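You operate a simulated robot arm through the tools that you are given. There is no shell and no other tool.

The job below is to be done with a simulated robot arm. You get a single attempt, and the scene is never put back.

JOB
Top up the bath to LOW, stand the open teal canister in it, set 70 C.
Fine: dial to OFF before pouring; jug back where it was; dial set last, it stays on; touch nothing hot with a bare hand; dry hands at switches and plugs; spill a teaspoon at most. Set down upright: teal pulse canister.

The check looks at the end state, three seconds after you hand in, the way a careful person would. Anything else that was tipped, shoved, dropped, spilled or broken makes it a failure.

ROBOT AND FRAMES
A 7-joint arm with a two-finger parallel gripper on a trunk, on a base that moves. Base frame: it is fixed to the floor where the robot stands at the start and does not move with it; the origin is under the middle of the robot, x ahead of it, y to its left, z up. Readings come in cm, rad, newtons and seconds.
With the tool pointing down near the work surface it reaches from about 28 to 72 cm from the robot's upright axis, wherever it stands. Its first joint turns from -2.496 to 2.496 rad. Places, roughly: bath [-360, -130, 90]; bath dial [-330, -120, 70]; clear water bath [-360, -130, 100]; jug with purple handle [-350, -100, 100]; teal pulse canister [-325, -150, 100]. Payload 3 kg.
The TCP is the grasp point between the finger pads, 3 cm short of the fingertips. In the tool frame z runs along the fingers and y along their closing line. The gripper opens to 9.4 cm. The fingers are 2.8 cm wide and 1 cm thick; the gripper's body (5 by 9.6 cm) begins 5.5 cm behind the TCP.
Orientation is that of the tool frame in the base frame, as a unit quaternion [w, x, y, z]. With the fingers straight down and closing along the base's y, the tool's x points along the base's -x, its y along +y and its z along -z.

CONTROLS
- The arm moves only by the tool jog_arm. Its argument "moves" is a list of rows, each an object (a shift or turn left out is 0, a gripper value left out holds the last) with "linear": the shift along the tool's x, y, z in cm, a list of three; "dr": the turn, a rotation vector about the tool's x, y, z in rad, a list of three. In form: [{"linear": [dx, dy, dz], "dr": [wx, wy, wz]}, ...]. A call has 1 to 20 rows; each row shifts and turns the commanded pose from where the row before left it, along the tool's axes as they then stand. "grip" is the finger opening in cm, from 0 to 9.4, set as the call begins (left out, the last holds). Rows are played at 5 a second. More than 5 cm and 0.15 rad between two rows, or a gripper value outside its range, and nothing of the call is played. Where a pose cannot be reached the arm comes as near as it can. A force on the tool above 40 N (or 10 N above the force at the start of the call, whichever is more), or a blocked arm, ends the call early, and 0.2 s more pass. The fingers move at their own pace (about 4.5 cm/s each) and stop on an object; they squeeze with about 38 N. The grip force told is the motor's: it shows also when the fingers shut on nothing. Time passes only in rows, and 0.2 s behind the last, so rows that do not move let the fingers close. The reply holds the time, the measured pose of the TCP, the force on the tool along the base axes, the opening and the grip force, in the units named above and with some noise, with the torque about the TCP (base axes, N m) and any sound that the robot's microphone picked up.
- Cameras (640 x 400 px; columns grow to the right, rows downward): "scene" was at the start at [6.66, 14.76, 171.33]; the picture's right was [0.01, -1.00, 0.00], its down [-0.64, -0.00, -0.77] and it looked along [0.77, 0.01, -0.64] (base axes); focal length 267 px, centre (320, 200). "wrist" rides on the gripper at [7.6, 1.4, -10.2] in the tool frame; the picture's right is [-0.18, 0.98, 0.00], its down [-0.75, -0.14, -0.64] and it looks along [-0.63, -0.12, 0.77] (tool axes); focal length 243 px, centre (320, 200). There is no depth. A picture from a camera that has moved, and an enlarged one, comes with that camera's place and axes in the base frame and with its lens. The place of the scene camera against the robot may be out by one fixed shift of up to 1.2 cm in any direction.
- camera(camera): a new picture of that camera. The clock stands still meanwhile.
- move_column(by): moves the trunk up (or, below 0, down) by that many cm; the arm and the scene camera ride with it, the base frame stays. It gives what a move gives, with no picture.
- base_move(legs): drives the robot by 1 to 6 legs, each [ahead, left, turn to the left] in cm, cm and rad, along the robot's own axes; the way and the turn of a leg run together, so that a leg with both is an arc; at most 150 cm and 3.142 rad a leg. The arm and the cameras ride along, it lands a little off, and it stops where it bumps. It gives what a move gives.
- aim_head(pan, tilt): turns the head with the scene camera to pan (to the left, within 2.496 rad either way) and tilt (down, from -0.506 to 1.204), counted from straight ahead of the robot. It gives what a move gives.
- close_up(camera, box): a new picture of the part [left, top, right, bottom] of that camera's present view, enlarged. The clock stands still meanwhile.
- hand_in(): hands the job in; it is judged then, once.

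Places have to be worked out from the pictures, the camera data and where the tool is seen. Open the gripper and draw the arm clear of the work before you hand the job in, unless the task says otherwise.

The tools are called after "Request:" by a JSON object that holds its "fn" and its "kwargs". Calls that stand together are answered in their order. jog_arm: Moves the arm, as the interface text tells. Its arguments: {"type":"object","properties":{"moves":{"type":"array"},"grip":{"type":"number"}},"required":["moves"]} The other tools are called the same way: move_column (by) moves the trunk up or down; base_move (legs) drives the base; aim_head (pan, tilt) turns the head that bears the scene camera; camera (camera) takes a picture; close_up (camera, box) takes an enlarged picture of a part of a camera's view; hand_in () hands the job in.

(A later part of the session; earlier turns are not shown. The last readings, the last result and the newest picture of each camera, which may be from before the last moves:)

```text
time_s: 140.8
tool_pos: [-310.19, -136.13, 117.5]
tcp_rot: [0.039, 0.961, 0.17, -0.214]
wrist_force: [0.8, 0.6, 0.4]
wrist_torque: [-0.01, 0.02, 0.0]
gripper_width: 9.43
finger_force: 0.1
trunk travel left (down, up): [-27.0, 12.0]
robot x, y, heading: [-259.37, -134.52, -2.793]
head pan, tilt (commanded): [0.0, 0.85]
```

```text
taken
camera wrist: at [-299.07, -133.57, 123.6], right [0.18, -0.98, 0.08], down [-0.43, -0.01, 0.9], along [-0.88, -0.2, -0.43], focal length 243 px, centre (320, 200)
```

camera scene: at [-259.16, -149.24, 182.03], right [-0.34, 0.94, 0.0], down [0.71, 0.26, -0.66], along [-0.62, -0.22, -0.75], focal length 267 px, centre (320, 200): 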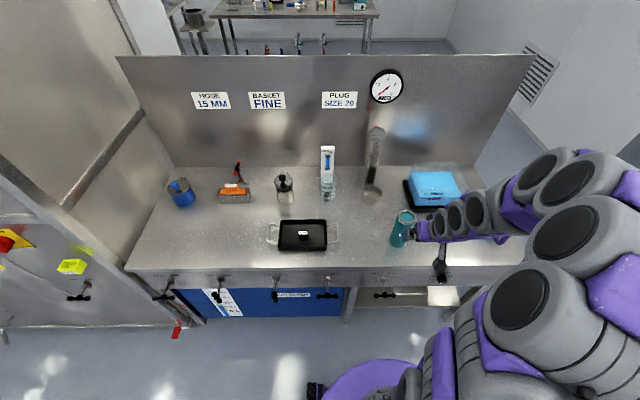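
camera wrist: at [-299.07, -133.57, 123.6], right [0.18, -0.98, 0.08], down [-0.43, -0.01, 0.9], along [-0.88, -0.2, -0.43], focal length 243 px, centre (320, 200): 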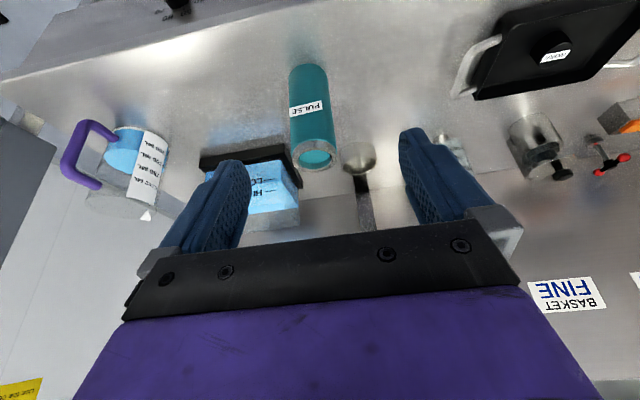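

The wrist view agrees: rim at about (-328,-140.1), 6.7 cm wide, centred between the open fingers. I'll move to a pre-grasp just above and in front of it.

Request:
{"fn": "jog_arm", "kwargs": {"moves": [{"linear": [-1.72, -0.51, 3.17]}, {"linear": [-1.72, -0.51, 3.17]}, {"linear": [-1.72, -0.51, 3.17]}, {"linear": [-1.72, -0.51, 3.17]}, {"linear": [-1.72, -0.51, 3.17]}, {"linear": [0, 0, 0]}]}}

Request:
{"fn": "camera", "kwargs": {"camera": "wrist"}}

Request:
{"fn": "close_up", "kwargs": {"camera": "scene", "box": [350, 180, 480, 290]}}

```text
time_s: 142.2
tool_pos: [-324.77, -138.23, 106.89]
tcp_rot: [0.04, 0.961, 0.169, -0.213]
wrist_force: [-0.1, 0.2, 0.0]
wrist_torque: [-0.03, 0.02, -0.02]
gripper_width: 9.44
finger_force: 0.2
trunk travel left (down, up): [-27.0, 12.0]
robot x, y, heading: [-259.72, -135.2, -2.798]
head pan, tilt (commanded): [0.0, 0.85]
```

```text
taken
camera wrist: at [-313.63, -135.82, 112.89], right [0.18, -0.98, 0.08], down [-0.43, 0.0, 0.9], along [-0.88, -0.2, -0.43], focal length 243 px, centre (320, 200)
```

wrist: 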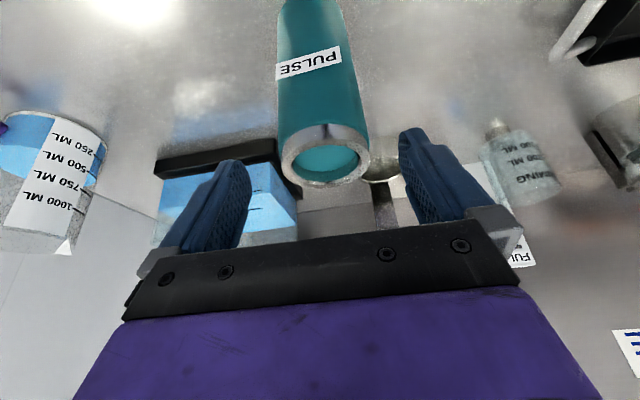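

```text
3.64 times, centred on (415, 235) of scene
camera zoom: at [-259.33, -148.88, 182.06], right [-0.34, 0.94, 0.0], down [0.71, 0.25, -0.66], along [-0.62, -0.22, -0.75], focal length 970 px, centre (-26, 73)
```

zoom: 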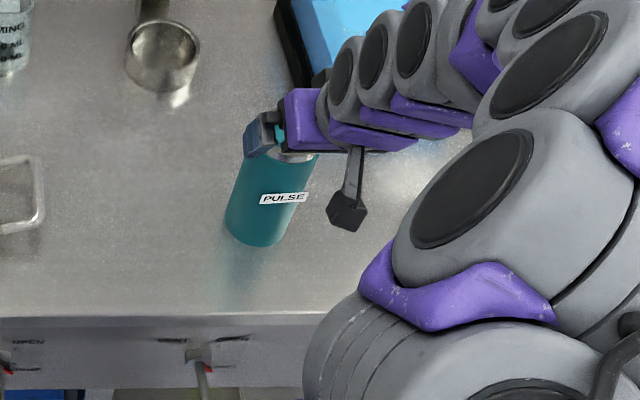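

The canister is centred between the fingers. I'll advance 9 cm along the tool axis so the pads sit about 3 cm below the rim, then check before closing.

Request:
{"fn": "jog_arm", "kwargs": {"moves": [{"linear": [-0.1, 0.15, 3.0]}, {"linear": [-0.1, 0.15, 3.0]}, {"linear": [0, 0, 2.0]}, {"linear": [0, 0, 0]}]}}

Request:
{"fn": "camera", "kwargs": {"camera": "wrist"}}

Request:
{"fn": "close_up", "kwargs": {"camera": "scene", "box": [350, 180, 480, 290]}}

```text
time_s: 143.2
tool_pos: [-328.09, -140.09, 99.63]
tcp_rot: [0.038, 0.961, 0.168, -0.215]
wrist_force: [-0.5, 0.1, 0.1]
wrist_torque: [0.0, -0.02, -0.02]
gripper_width: 9.37
finger_force: 0.1
trunk travel left (down, up): [-27.0, 12.0]
robot x, y, heading: [-259.77, -134.83, -2.795]
head pan, tilt (commanded): [0.0, 0.85]
```

```text
taken
camera wrist: at [-316.91, -137.42, 105.68], right [0.18, -0.98, 0.08], down [-0.43, 0.0, 0.9], along [-0.88, -0.2, -0.43], focal length 243 px, centre (320, 200)
```

wrist: 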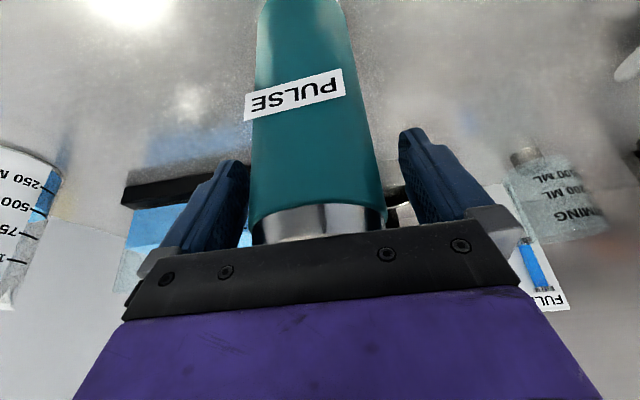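

```text
3.64 times, centred on (415, 235) of scene
camera zoom: at [-259.41, -148.98, 182.05], right [-0.34, 0.94, 0.0], down [0.71, 0.26, -0.66], along [-0.62, -0.22, -0.75], focal length 970 px, centre (-26, 73)
```

zoom: 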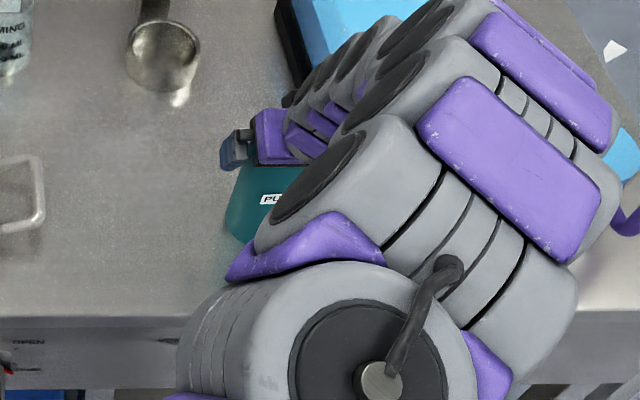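

The canister body is centred between the pads with no contact. I'll close the fingers on it.

Request:
{"fn": "jog_arm", "kwargs": {"moves": [{"linear": [0, 0, 0]}, {"linear": [0, 0, 0]}, {"linear": [0, 0, 0]}, {"linear": [0, 0, 0]}], "grip": 4}}

Request:
{"fn": "camera", "kwargs": {"camera": "wrist"}}

```text
time_s: 144.2
tool_pos: [-328.02, -139.91, 99.67]
tcp_rot: [0.039, 0.961, 0.169, -0.214]
wrist_force: [-0.6, 0.8, 0.4]
wrist_torque: [-0.01, 0.0, -0.03]
gripper_width: 7.46
finger_force: 38.2
trunk travel left (down, up): [-27.0, 12.0]
robot x, y, heading: [-259.48, -134.68, -2.795]
head pan, tilt (commanded): [0.0, 0.85]
```

```text
taken
camera wrist: at [-316.95, -137.4, 105.67], right [0.18, -0.98, 0.08], down [-0.43, 0.0, 0.9], along [-0.88, -0.2, -0.43], focal length 243 px, centre (320, 200)
```

wrist: 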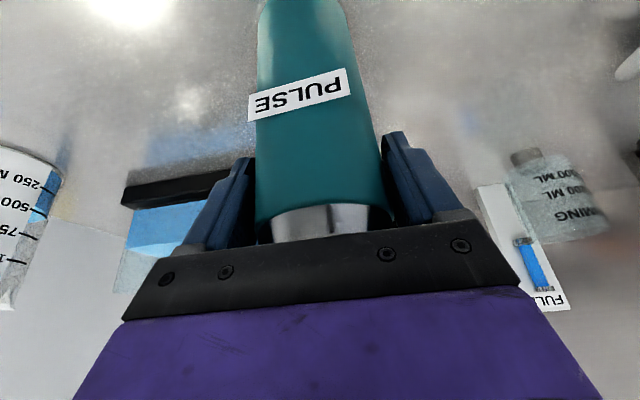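

Gripped at 7.46 cm. I'll lift 1 cm and check that the canister rises and stays upright.

Request:
{"fn": "jog_arm", "kwargs": {"moves": [{"linear": [-0.21, 0, -0.45]}, {"linear": [-0.21, 0, -0.45]}, {"linear": [0, 0, 0]}], "grip": 4}}

Request:
{"fn": "camera", "kwargs": {"camera": "wrist"}}

Request:
{"fn": "close_up", "kwargs": {"camera": "scene", "box": [350, 180, 480, 290]}}

```text
time_s: 145.0
tool_pos: [-328.17, -139.88, 100.66]
tcp_rot: [0.039, 0.961, 0.169, -0.214]
wrist_force: [-0.9, 0.5, -4.5]
wrist_torque: [0.01, 0.02, 0.01]
gripper_width: 7.42
finger_force: 38.2
trunk travel left (down, up): [-27.0, 12.0]
robot x, y, heading: [-259.73, -134.95, -2.794]
head pan, tilt (commanded): [0.0, 0.85]
```

```text
taken
camera wrist: at [-317.0, -137.4, 106.68], right [0.18, -0.98, 0.08], down [-0.43, 0.0, 0.9], along [-0.88, -0.2, -0.43], focal length 243 px, centre (320, 200)
```

wrist: 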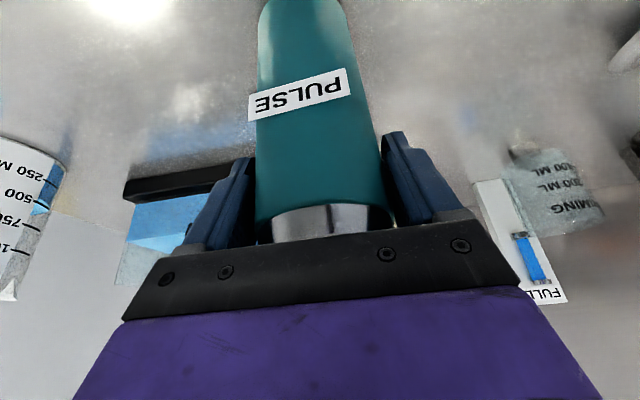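

```text
3.64 times, centred on (415, 235) of scene
camera zoom: at [-259.59, -148.98, 182.04], right [-0.34, 0.94, 0.0], down [0.71, 0.26, -0.66], along [-0.62, -0.22, -0.75], focal length 970 px, centre (-26, 73)
```

zoom: 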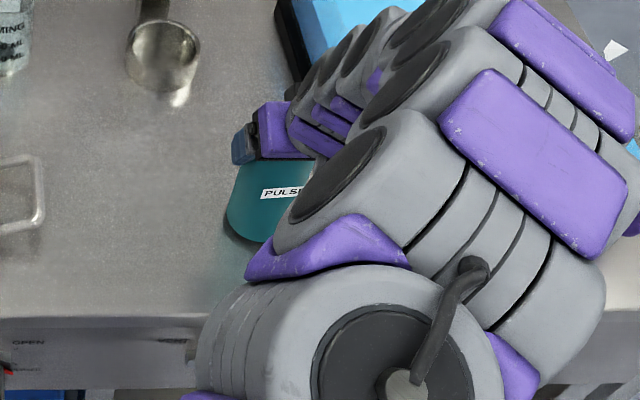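

The canister (about 4.5 N) rises cleanly and stays upright in the grip. I'll lift it about 20 cm so its base clears the tank rim, and bring it 9 cm toward the arm's centre line.

Request:
{"fn": "jog_arm", "kwargs": {"moves": [{"linear": [-0.85, 0, -1.81]}, {"linear": [-1.06, 0, -2.26]}, {"linear": [-1.06, 0, -2.26]}, {"linear": [-1.06, 0, -2.26]}, {"linear": [-1.06, 0, -2.26]}, {"linear": [-1.06, 0, -2.26]}, {"linear": [-1.06, 0, -2.26]}, {"linear": [-1.06, 0, -2.26]}, {"linear": [-0.85, 0, -1.81]}, {"linear": [0, 0, 0]}], "grip": 4}}

Request:
{"fn": "jog_arm", "kwargs": {"moves": [{"linear": [0, 1.8, 0]}, {"linear": [0, 1.8, 0]}, {"linear": [0, 1.8, 0]}, {"linear": [0, 1.8, 0]}, {"linear": [0, 1.8, 0]}, {"linear": [0, 0, 0]}], "grip": 4}}

Request:
{"fn": "camera", "kwargs": {"camera": "scene"}}

Request:
{"fn": "camera", "kwargs": {"camera": "wrist"}}

```text
time_s: 147.2
tool_pos: [-327.95, -139.77, 122.04]
tcp_rot: [0.04, 0.961, 0.17, -0.213]
wrist_force: [-2.3, 0.9, -6.7]
wrist_torque: [-0.04, -0.02, -0.01]
gripper_width: 7.26
finger_force: 36.6
trunk travel left (down, up): [-27.0, 12.0]
robot x, y, heading: [-259.98, -134.59, -2.797]
head pan, tilt (commanded): [0.0, 0.85]
```

```text
time_s: 148.6
tool_pos: [-325.02, -148.48, 122.17]
tcp_rot: [0.039, 0.961, 0.169, -0.213]
wrist_force: [-0.1, 0.2, -5.2]
wrist_torque: [-0.02, -0.02, 0.02]
gripper_width: 7.33
finger_force: 38.1
trunk travel left (down, up): [-27.0, 12.0]
robot x, y, heading: [-259.85, -134.82, -2.794]
head pan, tilt (commanded): [0.0, 0.85]
```

```text
taken
camera scene: at [-259.49, -149.13, 182.03], right [-0.34, 0.94, 0.0], down [0.71, 0.26, -0.66], along [-0.62, -0.22, -0.75], focal length 267 px, centre (320, 200)
```

scene: 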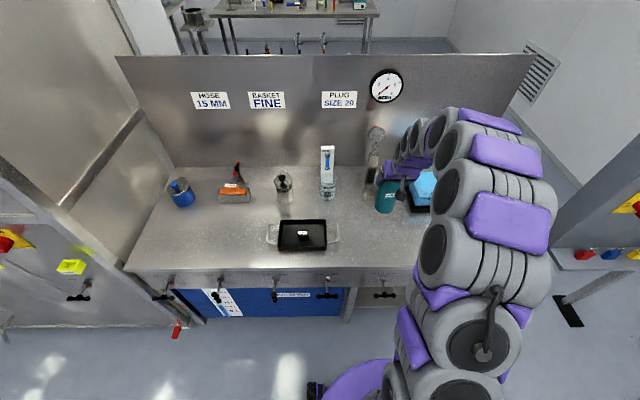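

```text
taken
camera wrist: at [-313.83, -145.92, 128.23], right [0.18, -0.98, 0.08], down [-0.43, -0.01, 0.9], along [-0.88, -0.2, -0.43], focal length 243 px, centre (320, 200)
```

wrist: 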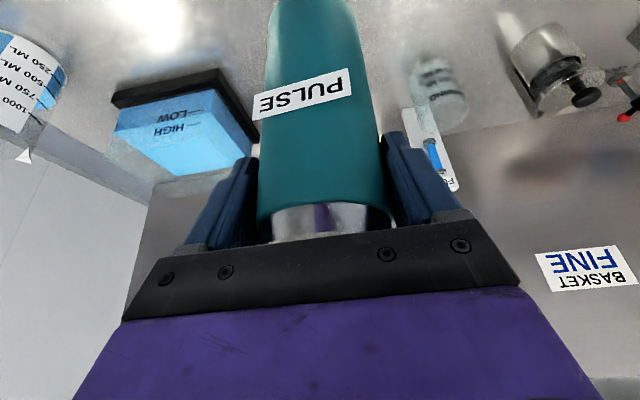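

The canister hangs upright with its base at about z 107. I'll drive forward 14 cm and right 30 cm, which brings it in front of the tank above rim height.

Request:
{"fn": "base_move", "kwargs": {"legs": [[14, -30, 0]]}}

Request:
{"fn": "aim_head", "kwargs": {"pan": -0.1, "tilt": 0.85}}

Request:
{"fn": "camera", "kwargs": {"camera": "scene"}}

Request:
{"fn": "close_up", "kwargs": {"camera": "scene", "box": [300, 110, 440, 230]}}

Request:
{"fn": "camera", "kwargs": {"camera": "wrist"}}

```text
time_s: 150.8
tool_pos: [-347.97, -126.34, 122.19]
tcp_rot: [0.033, 0.961, 0.171, -0.215]
wrist_force: [-0.1, -1.7, -6.0]
wrist_torque: [0.01, -0.05, -0.01]
gripper_width: 7.36
finger_force: 38.0
trunk travel left (down, up): [-27.0, 12.0]
robot x, y, heading: [-283.2, -110.87, -2.795]
head pan, tilt (commanded): [0.0, 0.85]
```

```text
time_s: 151.5
tool_pos: [-347.82, -126.02, 122.35]
tcp_rot: [0.038, 0.961, 0.173, -0.214]
wrist_force: [0.6, -1.4, -5.6]
wrist_torque: [0.01, -0.04, -0.01]
gripper_width: 7.32
finger_force: 37.9
trunk travel left (down, up): [-27.0, 12.0]
robot x, y, heading: [-282.96, -111.51, -2.793]
head pan, tilt (commanded): [-0.099, 0.85]
```

```text
taken
camera scene: at [-282.79, -125.88, 181.98], right [-0.25, 0.97, 0.0], down [0.73, 0.19, -0.66], along [-0.64, -0.16, -0.75], focal length 267 px, centre (320, 200)
```

scene: 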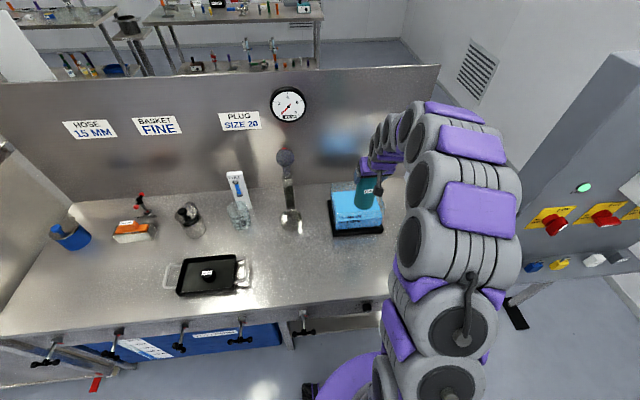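

```text
3.33 times, centred on (370, 170) of scene
camera zoom: at [-282.79, -125.88, 181.98], right [-0.25, 0.97, 0.0], down [0.73, 0.19, -0.66], along [-0.64, -0.16, -0.75], focal length 890 px, centre (153, 300)
```

zoom: 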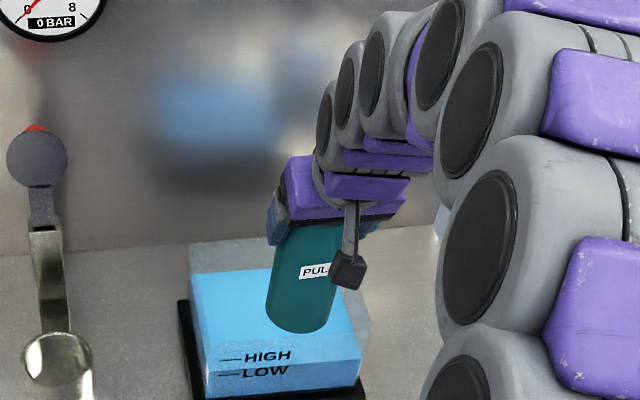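

```text
taken
camera wrist: at [-336.68, -123.42, 128.38], right [0.18, -0.98, 0.07], down [-0.43, -0.01, 0.9], along [-0.88, -0.2, -0.42], focal length 243 px, centre (320, 200)
```

wrist: 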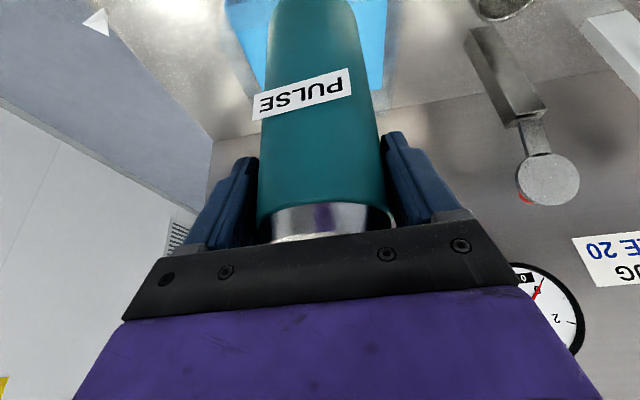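

The canister hangs just in front of and above the tank. I'll zoom in on the tank to measure its corners against the canister in the same view.

Request:
{"fn": "close_up", "kwargs": {"camera": "scene", "box": [320, 165, 400, 245]}}

```text
5.00 times, centred on (360, 205) of scene
camera zoom: at [-282.79, -125.88, 181.98], right [-0.25, 0.97, 0.0], down [0.73, 0.19, -0.66], along [-0.64, -0.16, -0.75], focal length 1334 px, centre (120, 175)
```

zoom: 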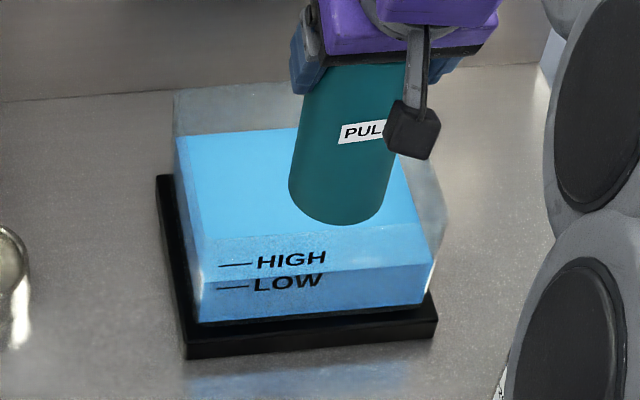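

In this view the canister is 2.9 cm in front of the tank's front face and 0.6 cm left of its middle. I'll move it 10.4 cm inward at this height so it hangs over the tank's interior.

Request:
{"fn": "jog_arm", "kwargs": {"moves": [{"linear": [-1.88, -0.14, 0.88]}, {"linear": [-1.88, -0.14, 0.88]}, {"linear": [-1.88, -0.14, 0.88]}, {"linear": [-1.88, -0.14, 0.88]}, {"linear": [-1.88, -0.14, 0.88]}, {"linear": [0, 0, 0]}], "grip": 4}}

Request:
{"fn": "close_up", "kwargs": {"camera": "scene", "box": [320, 155, 400, 235]}}

Request:
{"fn": "camera", "kwargs": {"camera": "wrist"}}

```text
time_s: 152.9
tool_pos: [-358.62, -126.72, 122.17]
tcp_rot: [0.044, 0.961, 0.168, -0.214]
wrist_force: [-0.4, 0.7, -5.6]
wrist_torque: [0.02, -0.06, 0.01]
gripper_width: 7.33
finger_force: 38.2
trunk travel left (down, up): [-27.0, 12.0]
robot x, y, heading: [-283.64, -110.94, -2.796]
head pan, tilt (commanded): [-0.099, 0.85]
```

```text
5.00 times, centred on (360, 195) of scene
camera zoom: at [-283.7, -123.47, 182.12], right [-0.24, 0.97, -0.01], down [0.73, 0.18, -0.66], along [-0.64, -0.17, -0.75], focal length 1334 px, centre (120, 225)
```

zoom: 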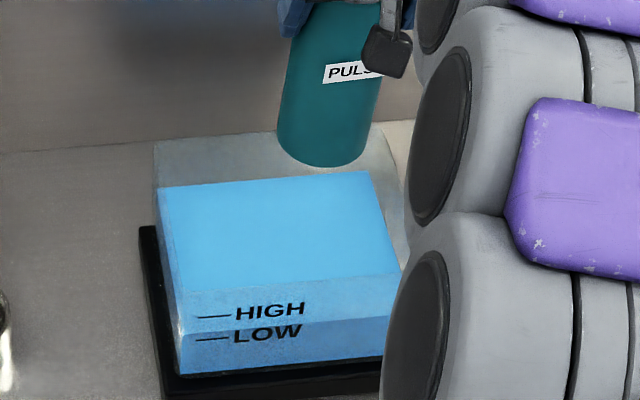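

```text
taken
camera wrist: at [-347.48, -124.02, 128.37], right [0.18, -0.98, 0.09], down [-0.43, 0.0, 0.9], along [-0.88, -0.2, -0.42], focal length 243 px, centre (320, 200)
```

wrist: 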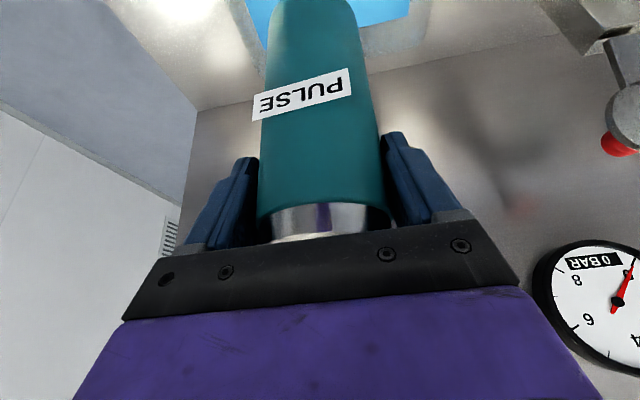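

The tool and the head camera both read about 2.4 cm further right than commanded, with a slight tilt of the camera, as if the robot is leaning on something. I'll look at the whole scene before doing anything else.

Request:
{"fn": "camera", "kwargs": {"camera": "scene"}}

Request:
{"fn": "aim_head", "kwargs": {"pan": -0.35, "tilt": 1.1}}

Request:
{"fn": "camera", "kwargs": {"camera": "scene"}}

```text
taken
camera scene: at [-283.7, -123.47, 182.12], right [-0.24, 0.97, -0.01], down [0.73, 0.18, -0.66], along [-0.64, -0.17, -0.75], focal length 267 px, centre (320, 200)
```

scene: 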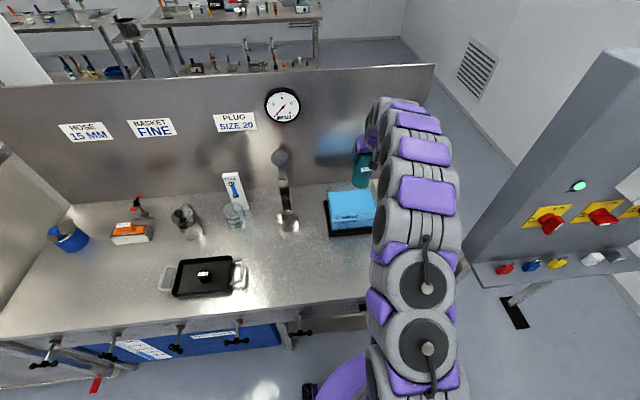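

```text
time_s: 153.7
tool_pos: [-358.53, -127.06, 122.23]
tcp_rot: [0.042, 0.961, 0.169, -0.215]
wrist_force: [-0.9, 1.1, -5.7]
wrist_torque: [0.03, 0.03, 0.03]
gripper_width: 7.33
finger_force: 38.1
trunk travel left (down, up): [-27.0, 12.0]
robot x, y, heading: [-283.05, -111.21, -2.797]
head pan, tilt (commanded): [-0.351, 1.1]
```

```text
taken
camera scene: at [-282.24, -122.41, 180.3], right [0.0, 1.0, 0.0], down [0.89, 0.0, -0.45], along [-0.45, 0.0, -0.89], focal length 267 px, centre (320, 200)
```

scene: 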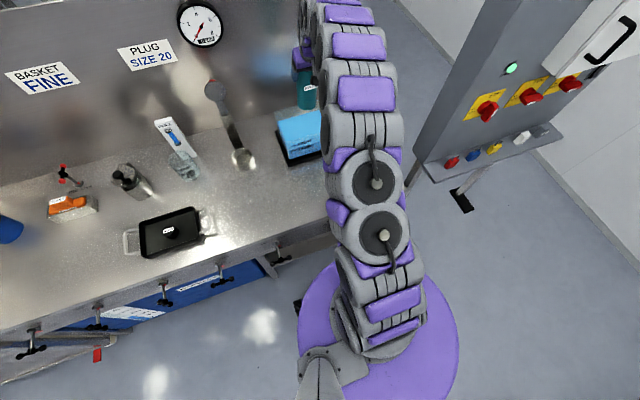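

Nothing seems to touch; it may have been a sway from the move. I'll re-aim the head, hold still a moment, and re-read the poses.

Request:
{"fn": "aim_head", "kwargs": {"pan": -0.1, "tilt": 0.85}}

Request:
{"fn": "jog_arm", "kwargs": {"moves": [{"linear": [0, 0, 0]}, {"linear": [0, 0, 0]}, {"linear": [0, 0, 0]}], "grip": 4}}

Request:
{"fn": "close_up", "kwargs": {"camera": "scene", "box": [320, 155, 400, 235]}}

```text
time_s: 154.4
tool_pos: [-358.32, -127.63, 122.37]
tcp_rot: [0.04, 0.961, 0.17, -0.215]
wrist_force: [0.3, 0.1, -6.0]
wrist_torque: [0.03, 0.0, -0.02]
gripper_width: 7.32
finger_force: 38.1
trunk travel left (down, up): [-27.0, 12.0]
robot x, y, heading: [-283.28, -111.37, -2.792]
head pan, tilt (commanded): [-0.099, 0.85]
```

```text
time_s: 155.2
tool_pos: [-358.21, -127.89, 122.32]
tcp_rot: [0.04, 0.961, 0.17, -0.214]
wrist_force: [1.3, -0.7, -5.4]
wrist_torque: [0.03, -0.05, -0.02]
gripper_width: 7.35
finger_force: 38.3
trunk travel left (down, up): [-27.0, 12.0]
robot x, y, heading: [-283.15, -111.48, -2.793]
head pan, tilt (commanded): [-0.099, 0.85]
```

```text
5.00 times, centred on (360, 195) of scene
camera zoom: at [-283.19, -125.19, 182.01], right [-0.25, 0.97, 0.0], down [0.73, 0.19, -0.66], along [-0.64, -0.16, -0.75], focal length 1334 px, centre (120, 225)
```

zoom: 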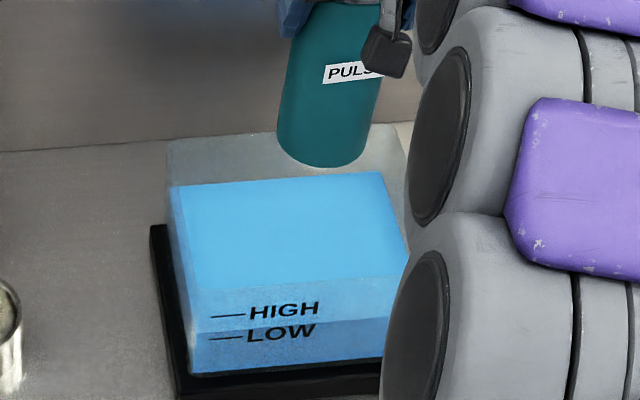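

It was indeed a slow sway that is settling back. I'll wait two more seconds for it to die out.

Request:
{"fn": "jog_arm", "kwargs": {"moves": [{"linear": [0, 0, 0]}, {"linear": [0, 0, 0]}, {"linear": [0, 0, 0]}, {"linear": [0, 0, 0]}, {"linear": [0, 0, 0]}, {"linear": [0, 0, 0]}, {"linear": [0, 0, 0]}, {"linear": [0, 0, 0]}, {"linear": [0, 0, 0]}, {"linear": [0, 0, 0]}, {"linear": [0, 0, 0]}, {"linear": [0, 0, 0]}], "grip": 4}}

Request:
{"fn": "close_up", "kwargs": {"camera": "scene", "box": [320, 155, 400, 235]}}

```text
time_s: 157.8
tool_pos: [-358.38, -127.59, 122.26]
tcp_rot: [0.04, 0.961, 0.169, -0.215]
wrist_force: [-0.1, -0.5, -5.8]
wrist_torque: [0.03, 0.0, 0.02]
gripper_width: 7.33
finger_force: 37.8
trunk travel left (down, up): [-27.0, 12.0]
robot x, y, heading: [-283.29, -111.05, -2.799]
head pan, tilt (commanded): [-0.099, 0.85]
```

```text
5.00 times, centred on (360, 195) of scene
camera zoom: at [-283.3, -124.86, 182.03], right [-0.25, 0.97, 0.0], down [0.73, 0.18, -0.66], along [-0.64, -0.16, -0.75], focal length 1334 px, centre (120, 225)
```

zoom: 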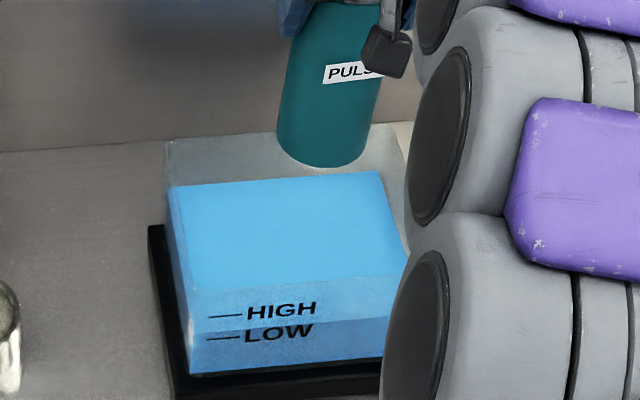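

Settled. The canister's centre is about 8.2 cm behind the tank's front face and 1.2 cm right of middle, so it has 4–5 cm clearance to the walls all round. I'll lower it 10 cm and check again.

Request:
{"fn": "jog_arm", "kwargs": {"moves": [{"linear": [0.85, 0, 1.81]}, {"linear": [0.85, 0, 1.81]}, {"linear": [0.85, 0, 1.81]}, {"linear": [0.85, 0, 1.81]}, {"linear": [0.85, 0, 1.81]}, {"linear": [0, 0, 0]}, {"linear": [0, 0, 0]}], "grip": 4}}

Request:
{"fn": "close_up", "kwargs": {"camera": "scene", "box": [320, 155, 400, 235]}}

Request:
{"fn": "camera", "kwargs": {"camera": "wrist"}}

```text
time_s: 159.4
tool_pos: [-358.36, -127.76, 112.06]
tcp_rot: [0.04, 0.961, 0.171, -0.214]
wrist_force: [0.9, 0.2, -5.4]
wrist_torque: [-0.02, -0.03, 0.01]
gripper_width: 7.3
finger_force: 38.2
trunk travel left (down, up): [-27.0, 12.0]
robot x, y, heading: [-282.7, -111.33, -2.797]
head pan, tilt (commanded): [-0.099, 0.85]
```

```text
5.00 times, centred on (360, 195) of scene
camera zoom: at [-283.36, -124.87, 182.03], right [-0.25, 0.97, 0.0], down [0.73, 0.18, -0.66], along [-0.64, -0.16, -0.75], focal length 1334 px, centre (120, 225)
```

zoom: 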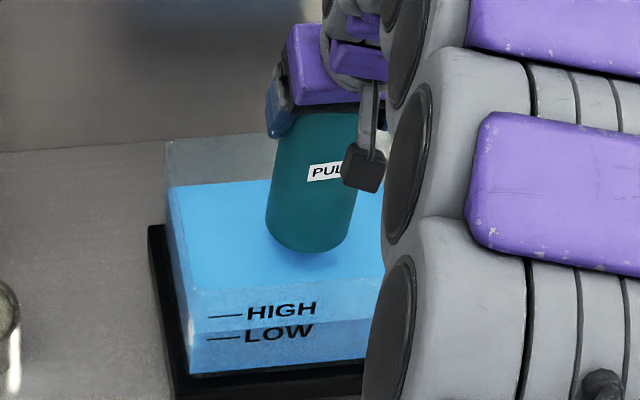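

```text
taken
camera wrist: at [-347.22, -125.13, 118.26], right [0.18, -0.98, 0.08], down [-0.43, 0.0, 0.9], along [-0.88, -0.2, -0.43], focal length 243 px, centre (320, 200)
```

wrist: 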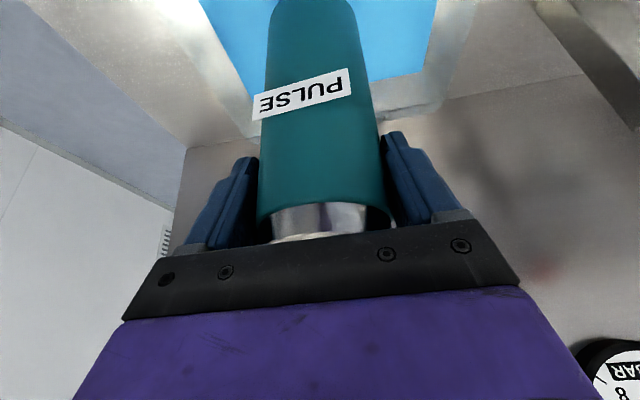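

The canister is well inside the walls on all sides. I'll lower 7 cm more, then go in small steps until it touches the tank floor.

Request:
{"fn": "jog_arm", "kwargs": {"moves": [{"linear": [0.75, 0, 1.58]}, {"linear": [0.75, 0, 1.58]}, {"linear": [0.75, 0, 1.58]}, {"linear": [0.75, 0, 1.58]}, {"linear": [0, 0, 0]}], "grip": 4}}

Request:
{"fn": "close_up", "kwargs": {"camera": "scene", "box": [320, 155, 400, 235]}}

```text
time_s: 160.7
tool_pos: [-358.32, -127.74, 105.29]
tcp_rot: [0.041, 0.961, 0.17, -0.215]
wrist_force: [-0.4, 1.1, -6.0]
wrist_torque: [0.0, -0.05, 0.02]
gripper_width: 7.33
finger_force: 38.3
trunk travel left (down, up): [-27.0, 12.0]
robot x, y, heading: [-283.31, -111.13, -2.794]
head pan, tilt (commanded): [-0.099, 0.85]
```

```text
5.00 times, centred on (360, 195) of scene
camera zoom: at [-283.3, -124.85, 182.04], right [-0.25, 0.97, 0.0], down [0.73, 0.18, -0.66], along [-0.64, -0.16, -0.75], focal length 1334 px, centre (120, 225)
```

zoom: 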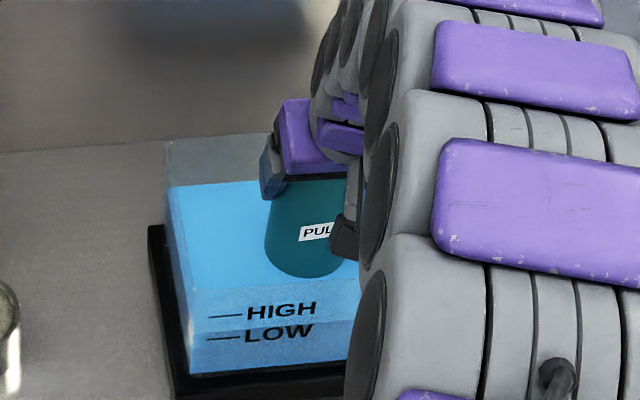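

Still free (weight only). Small downward steps now.

Request:
{"fn": "jog_arm", "kwargs": {"moves": [{"linear": [0.34, 0, 0.72]}, {"linear": [0.34, 0, 0.72]}, {"linear": [0, 0, 0]}], "grip": 4}}

Request:
{"fn": "jog_arm", "kwargs": {"moves": [{"linear": [0.17, 0, 0.36]}, {"linear": [0.17, 0, 0.36]}, {"linear": [0, 0, 0]}], "grip": 4}}

```text
time_s: 161.4
tool_pos: [-358.35, -127.67, 103.62]
tcp_rot: [0.04, 0.961, 0.169, -0.215]
wrist_force: [0.3, 0.2, -4.8]
wrist_torque: [0.02, -0.02, -0.03]
gripper_width: 7.31
finger_force: 37.5
trunk travel left (down, up): [-27.0, 12.0]
robot x, y, heading: [-283.47, -111.18, -2.798]
head pan, tilt (commanded): [-0.099, 0.85]
```

```text
time_s: 162.2
tool_pos: [-358.22, -127.83, 103.27]
tcp_rot: [0.04, 0.96, 0.17, -0.217]
wrist_force: [-1.3, -2.7, 22.0]
wrist_torque: [0.62, 0.24, -0.09]
gripper_width: 7.34
finger_force: 38.4
trunk travel left (down, up): [-27.0, 12.0]
robot x, y, heading: [-283.12, -111.14, -2.797]
head pan, tilt (commanded): [-0.099, 0.85]
```

It touches the tank floor at z 103.3 (slightly right edge first). I'll ease off a little and look before releasing.

Request:
{"fn": "jog_arm", "kwargs": {"moves": [{"linear": [-0.13, 0, -0.27]}, {"linear": [0, 0, 0]}], "grip": 4}}

Request:
{"fn": "close_up", "kwargs": {"camera": "scene", "box": [320, 155, 400, 235]}}

Request:
{"fn": "camera", "kwargs": {"camera": "wrist"}}

```text
time_s: 162.8
tool_pos: [-358.21, -127.91, 103.29]
tcp_rot: [0.04, 0.961, 0.17, -0.215]
wrist_force: [-2.9, -4.3, 12.1]
wrist_torque: [-0.17, 0.57, 0.15]
gripper_width: 7.27
finger_force: 38.2
trunk travel left (down, up): [-27.0, 12.0]
robot x, y, heading: [-283.37, -111.04, -2.79]
head pan, tilt (commanded): [-0.099, 0.85]
```

```text
5.00 times, centred on (360, 195) of scene
camera zoom: at [-282.94, -124.97, 182.03], right [-0.25, 0.97, 0.0], down [0.73, 0.19, -0.66], along [-0.64, -0.16, -0.75], focal length 1334 px, centre (120, 225)
```

zoom: 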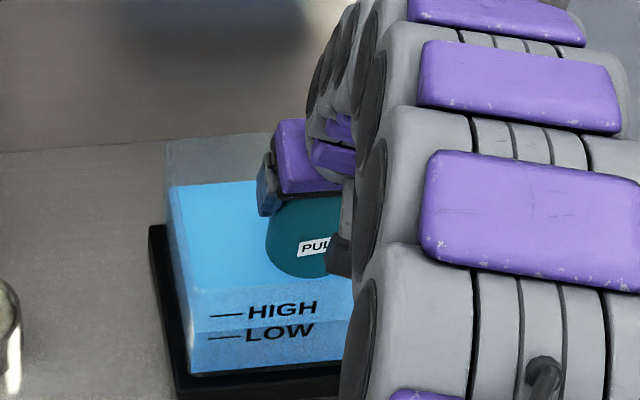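

```text
taken
camera wrist: at [-347.06, -125.23, 109.3], right [0.18, -0.98, 0.08], down [-0.43, 0.0, 0.9], along [-0.88, -0.2, -0.42], focal length 243 px, centre (320, 200)
```

wrist: 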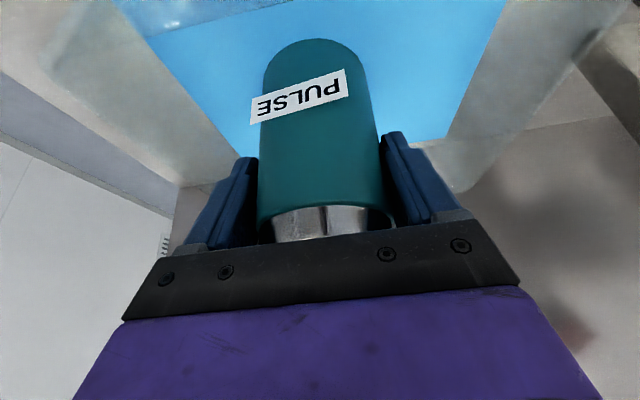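

The canister stands in the water with its label above the surface. I'll ease up another 0.2 cm to take out the press and then open the fingers slowly.

Request:
{"fn": "jog_arm", "kwargs": {"moves": [{"linear": [-0.08, 0, -0.18]}, {"linear": [0, 0, 0]}, {"linear": [0, 0, 0]}], "grip": 4}}

Request:
{"fn": "jog_arm", "kwargs": {"moves": [{"linear": [0, 0, 0]}, {"linear": [0, 0, 0]}, {"linear": [0, 0, 0]}], "grip": 8.2}}

Request:
{"fn": "camera", "kwargs": {"camera": "wrist"}}

Request:
{"fn": "close_up", "kwargs": {"camera": "scene", "box": [320, 155, 400, 235]}}

```text
time_s: 163.7
tool_pos: [-358.17, -127.5, 103.2]
tcp_rot: [0.041, 0.961, 0.169, -0.213]
wrist_force: [0.7, 0.4, -5.4]
wrist_torque: [-0.01, -0.04, 0.03]
gripper_width: 7.33
finger_force: 38.3
trunk travel left (down, up): [-27.0, 12.0]
robot x, y, heading: [-283.3, -111.26, -2.794]
head pan, tilt (commanded): [-0.099, 0.85]
```

```text
time_s: 164.4
tool_pos: [-358.2, -127.67, 103.41]
tcp_rot: [0.041, 0.961, 0.169, -0.214]
wrist_force: [0.3, -0.5, 0.6]
wrist_torque: [0.0, 0.0, -0.01]
gripper_width: 8.19
finger_force: 0.1
trunk travel left (down, up): [-27.0, 12.0]
robot x, y, heading: [-283.22, -111.38, -2.798]
head pan, tilt (commanded): [-0.099, 0.85]
```

```text
taken
camera wrist: at [-347.14, -125.11, 109.47], right [0.18, -0.98, 0.08], down [-0.43, 0.0, 0.9], along [-0.88, -0.2, -0.42], focal length 243 px, centre (320, 200)
```

wrist: 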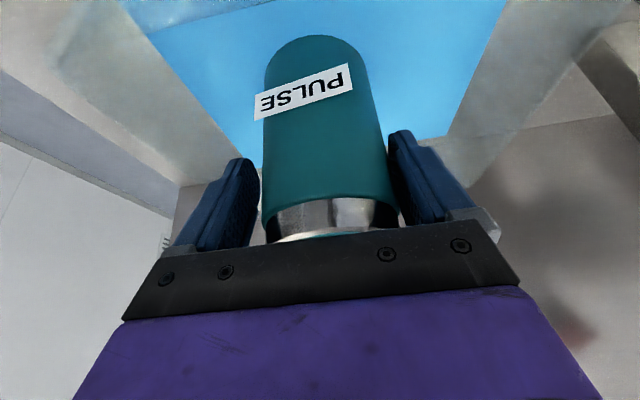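

```text
5.00 times, centred on (360, 195) of scene
camera zoom: at [-283.22, -124.84, 182.04], right [-0.25, 0.97, 0.0], down [0.73, 0.18, -0.66], along [-0.64, -0.16, -0.75], focal length 1334 px, centre (120, 225)
```

zoom: 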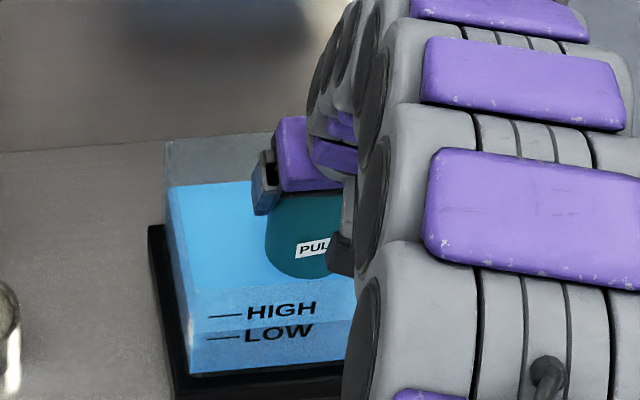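

Released; the canister stands upright by itself. I'll open fully, centre the hand by 0.3 cm and withdraw along the tool axis.

Request:
{"fn": "jog_arm", "kwargs": {"moves": [{"linear": [0, 0, 0]}, {"linear": [0, 0.3, 0]}, {"linear": [0, 0, 0]}], "grip": 9.4}}

Request:
{"fn": "jog_arm", "kwargs": {"moves": [{"linear": [0, 0, -2.0]}, {"linear": [0, 0, -2.5]}, {"linear": [0, 0, -3]}, {"linear": [0, 0, -4]}, {"linear": [0, 0, -4]}, {"linear": [0, 0, 0]}]}}

Request:
{"fn": "camera", "kwargs": {"camera": "wrist"}}

Request:
{"fn": "camera", "kwargs": {"camera": "scene"}}

```text
time_s: 165.2
tool_pos: [-358.07, -127.9, 103.43]
tcp_rot: [0.04, 0.961, 0.17, -0.215]
wrist_force: [-0.1, -0.5, 0.0]
wrist_torque: [0.01, 0.02, 0.01]
gripper_width: 9.4
finger_force: 0.0
trunk travel left (down, up): [-27.0, 12.0]
robot x, y, heading: [-283.05, -110.97, -2.796]
head pan, tilt (commanded): [-0.099, 0.85]
```

```text
time_s: 166.7
tool_pos: [-352.06, -125.62, 117.47]
tcp_rot: [0.04, 0.961, 0.169, -0.214]
wrist_force: [0.2, -0.3, -0.6]
wrist_torque: [0.02, -0.02, 0.02]
gripper_width: 9.41
finger_force: 0.1
trunk travel left (down, up): [-27.0, 12.0]
robot x, y, heading: [-283.17, -111.16, -2.795]
head pan, tilt (commanded): [-0.099, 0.85]
```

```text
taken
camera wrist: at [-340.9, -123.09, 123.57], right [0.18, -0.98, 0.08], down [-0.43, 0.0, 0.9], along [-0.88, -0.2, -0.43], focal length 243 px, centre (320, 200)
```

wrist: 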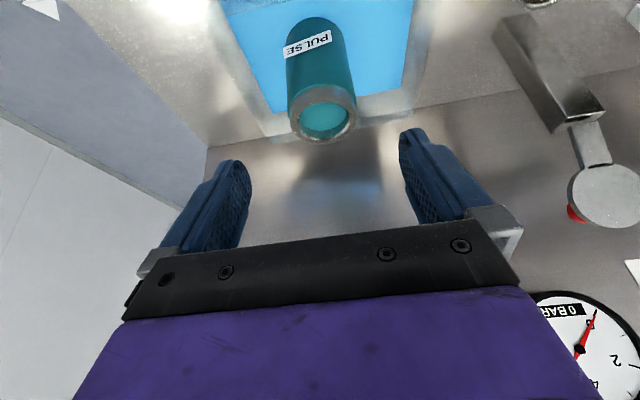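

```text
taken
camera scene: at [-283.24, -124.87, 182.03], right [-0.25, 0.97, 0.0], down [0.73, 0.18, -0.66], along [-0.64, -0.16, -0.75], focal length 267 px, centre (320, 200)
```

scene: 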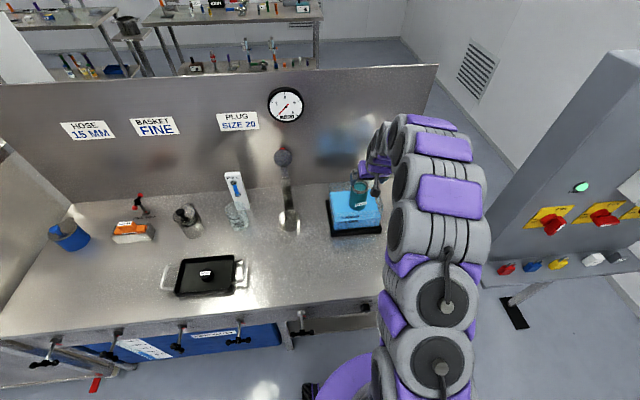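

The canister stands upright in the bath and the hand is clear. Now the dial: I'll raise slightly and back the base off 45 cm to the spot I used for it before.

Request:
{"fn": "jog_arm", "kwargs": {"moves": [{"linear": [-1.2, 0, -2.5]}, {"linear": [-0.8, 0, -1.7]}, {"linear": [0, 0, 0]}], "grip": 6}}

Request:
{"fn": "base_move", "kwargs": {"legs": [[-45, 0, 0]]}}

Request:
{"fn": "camera", "kwargs": {"camera": "scene"}}

Request:
{"fn": "close_up", "kwargs": {"camera": "scene", "box": [290, 90, 430, 200]}}

```text
time_s: 167.4
tool_pos: [-351.87, -125.6, 122.05]
tcp_rot: [0.04, 0.961, 0.17, -0.214]
wrist_force: [0.2, -0.1, -0.6]
wrist_torque: [0.0, 0.03, -0.01]
gripper_width: 6.0
finger_force: 0.0
trunk travel left (down, up): [-27.0, 12.0]
robot x, y, heading: [-283.89, -111.09, -2.8]
head pan, tilt (commanded): [-0.099, 0.85]
```

```text
time_s: 170.2
tool_pos: [-309.7, -110.28, 122.17]
tcp_rot: [0.04, 0.961, 0.169, -0.215]
wrist_force: [0.3, -0.2, 0.1]
wrist_torque: [0.0, 0.04, -0.03]
gripper_width: 6.03
finger_force: 0.0
trunk travel left (down, up): [-27.0, 12.0]
robot x, y, heading: [-241.26, -95.89, -2.791]
head pan, tilt (commanded): [-0.099, 0.85]
```

```text
taken
camera scene: at [-240.83, -109.55, 182.04], right [-0.24, 0.97, 0.0], down [0.73, 0.18, -0.66], along [-0.64, -0.16, -0.75], focal length 267 px, centre (320, 200)
```

scene: 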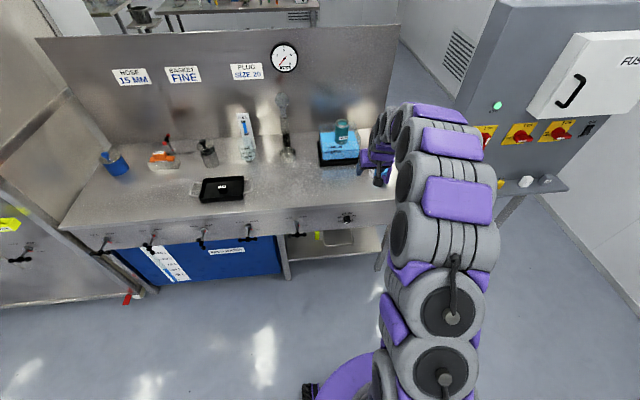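

```text
3.64 times, centred on (360, 145) of scene
camera zoom: at [-240.83, -109.55, 182.04], right [-0.24, 0.97, 0.0], down [0.73, 0.18, -0.66], along [-0.64, -0.16, -0.75], focal length 970 px, centre (174, 400)
```

zoom: 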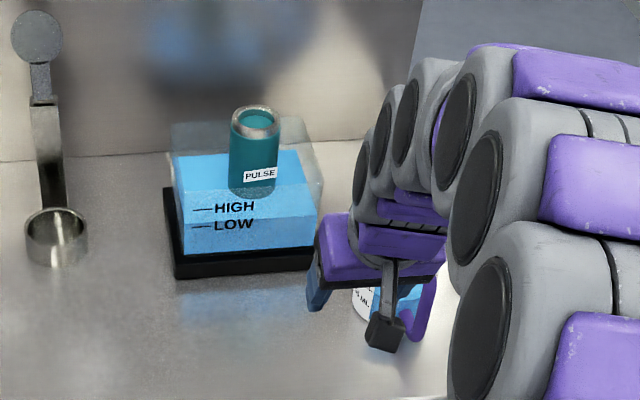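

The canister stands upright in the tank. I'll turn the tool to horizontal, then lower the trunk and arm to dial height.

Request:
{"fn": "jog_arm", "kwargs": {"moves": [{"dr": [0, -0.1415, 0]}, {"dr": [0, -0.1415, 0]}, {"dr": [0, -0.1415, 0]}, {"dr": [0, -0.1415, 0]}, {"dr": [0, -0.1415, 0]}, {"dr": [0, -0.1415, 0]}, {"dr": [0, -0.1415, 0]}, {"dr": [0, -0.1415, 0]}, {"linear": [0, 0, 0]}], "grip": 6}}

Request:
{"fn": "move_column", "kwargs": {"by": -24}}

Request:
{"fn": "close_up", "kwargs": {"camera": "scene", "box": [290, 60, 450, 220]}}

```text
time_s: 172.2
tool_pos: [-309.52, -110.21, 122.32]
tcp_rot: [-0.126, -0.694, -0.12, 0.698]
wrist_force: [0.7, 0.0, 0.7]
wrist_torque: [0.01, 0.02, -0.01]
gripper_width: 6.01
finger_force: 0.1
trunk travel left (down, up): [-27.0, 12.0]
robot x, y, heading: [-241.17, -95.91, -2.792]
head pan, tilt (commanded): [-0.099, 0.85]
```

```text
time_s: 174.7
tool_pos: [-309.62, -110.24, 98.37]
tcp_rot: [-0.126, -0.695, -0.121, 0.698]
wrist_force: [0.0, -0.1, 1.1]
wrist_torque: [0.02, 0.0, -0.03]
gripper_width: 6.0
finger_force: 0.1
trunk travel left (down, up): [-3.0, 36.0]
robot x, y, heading: [-240.62, -96.11, -2.793]
head pan, tilt (commanded): [-0.099, 0.85]
```

```text
2.50 times, centred on (370, 140) of scene
camera zoom: at [-240.84, -109.46, 158.06], right [-0.24, 0.97, 0.0], down [0.73, 0.18, -0.66], along [-0.64, -0.16, -0.75], focal length 667 px, centre (195, 350)
```

zoom: 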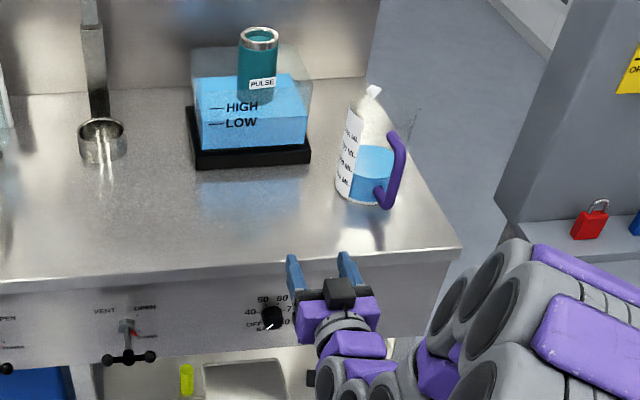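

Everything looks tidy from here, and the dial pointer is still at OFF. I'll check the bath level in this flatter view before the dial.

Request:
{"fn": "close_up", "kwargs": {"camera": "scene", "box": [338, 90, 374, 116]}}

```text
15.38 times, centred on (356, 103) of scene
camera zoom: at [-240.84, -109.46, 158.06], right [-0.24, 0.97, 0.0], down [0.73, 0.18, -0.66], along [-0.64, -0.16, -0.75], focal length 4106 px, centre (-234, 1692)
```

zoom: 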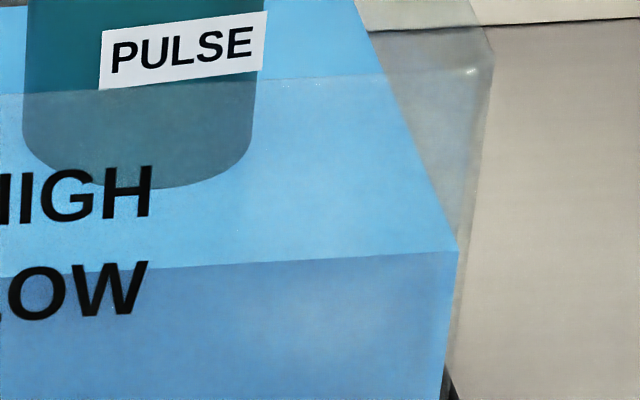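

The line sits at the top of the "LOW" lettering, i.e. about 0.3 cm above LOW and well under HIGH: good. I'll lower the hand to dial height, 12 cm in front of the knob.

Request:
{"fn": "jog_arm", "kwargs": {"moves": [{"linear": [4.38, 0.18, 0.3]}, {"linear": [4.38, 0.18, 0.3]}, {"linear": [4.38, 0.18, 0.3]}, {"linear": [4.38, 0.18, 0.3]}, {"linear": [4.38, 0.18, 0.3]}, {"linear": [4.38, 0.18, 0.3]}, {"linear": [0, 0, 0]}], "grip": 6}}

Request:
{"fn": "close_up", "kwargs": {"camera": "wrist", "box": [200, 30, 440, 180]}}

```text
time_s: 176.3
tool_pos: [-311.06, -112.05, 72.08]
tcp_rot: [-0.126, -0.695, -0.121, 0.697]
wrist_force: [-0.7, 0.3, -0.8]
wrist_torque: [0.04, 0.0, 0.01]
gripper_width: 6.01
finger_force: 0.1
trunk travel left (down, up): [-3.0, 36.0]
robot x, y, heading: [-240.88, -96.31, -2.797]
head pan, tilt (commanded): [-0.099, 0.85]
```

```text
2.67 times, centred on (320, 105) of wrist
camera zoom: at [-300.83, -110.03, 64.44], right [0.34, -0.92, 0.19], down [0.56, 0.36, 0.75], along [-0.76, -0.15, 0.63], focal length 647 px, centre (320, 453)
```

zoom: 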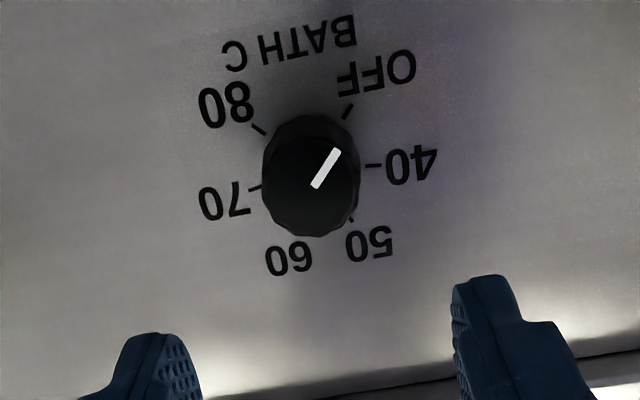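

The pointer is on OFF and my tool line is within 0.2 cm of the knob axis. I'll roll the hand -0.63 rad, then advance 11 cm and check.

Request:
{"fn": "jog_arm", "kwargs": {"moves": [{"dr": [0, 0, -0.126]}, {"dr": [0, 0, -0.126]}, {"dr": [0, 0, -0.126]}, {"dr": [0, 0, -0.126]}, {"dr": [0, 0, -0.126]}, {"linear": [0, 0, 3]}, {"linear": [0, 0, 3]}, {"linear": [0, 0, 3]}, {"linear": [0, 0, 2]}, {"linear": [0, 0, 0]}], "grip": 6}}

Request:
{"fn": "close_up", "kwargs": {"camera": "wrist", "box": [200, 50, 440, 200]}}

Request:
{"fn": "close_up", "kwargs": {"camera": "scene", "box": [310, 150, 400, 220]}}

```text
time_s: 178.5
tool_pos: [-321.25, -115.77, 72.16]
tcp_rot: [0.097, -0.624, -0.33, 0.702]
wrist_force: [0.7, -0.2, 0.3]
wrist_torque: [0.01, -0.02, 0.01]
gripper_width: 6.02
finger_force: 0.0
trunk travel left (down, up): [-3.0, 36.0]
robot x, y, heading: [-240.66, -96.0, -2.793]
head pan, tilt (commanded): [-0.099, 0.85]
```

```text
2.67 times, centred on (320, 125) of wrist
camera zoom: at [-312.72, -109.2, 65.11], right [0.31, -0.85, -0.43], down [0.72, -0.09, 0.69], along [-0.62, -0.52, 0.58], focal length 647 px, centre (320, 400)
```

zoom: 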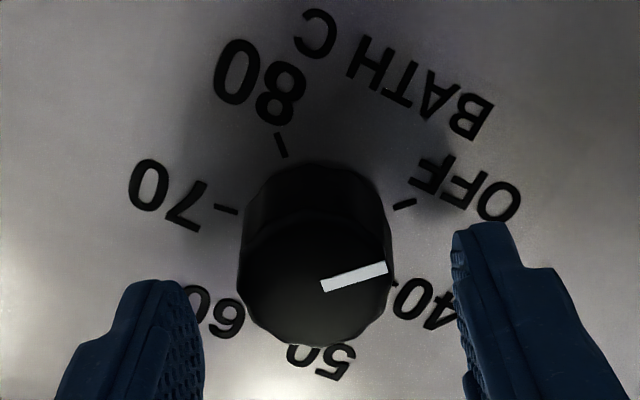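

```text
5.71 times, centred on (355, 185) of scene
camera zoom: at [-240.94, -109.58, 158.04], right [-0.24, 0.97, 0.0], down [0.73, 0.18, -0.66], along [-0.64, -0.16, -0.75], focal length 1525 px, centre (120, 286)
```

zoom: 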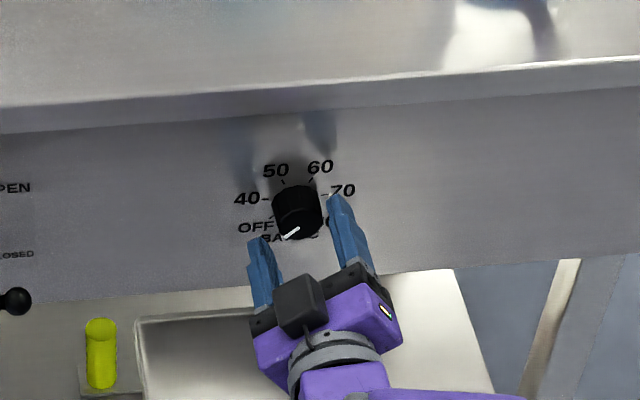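

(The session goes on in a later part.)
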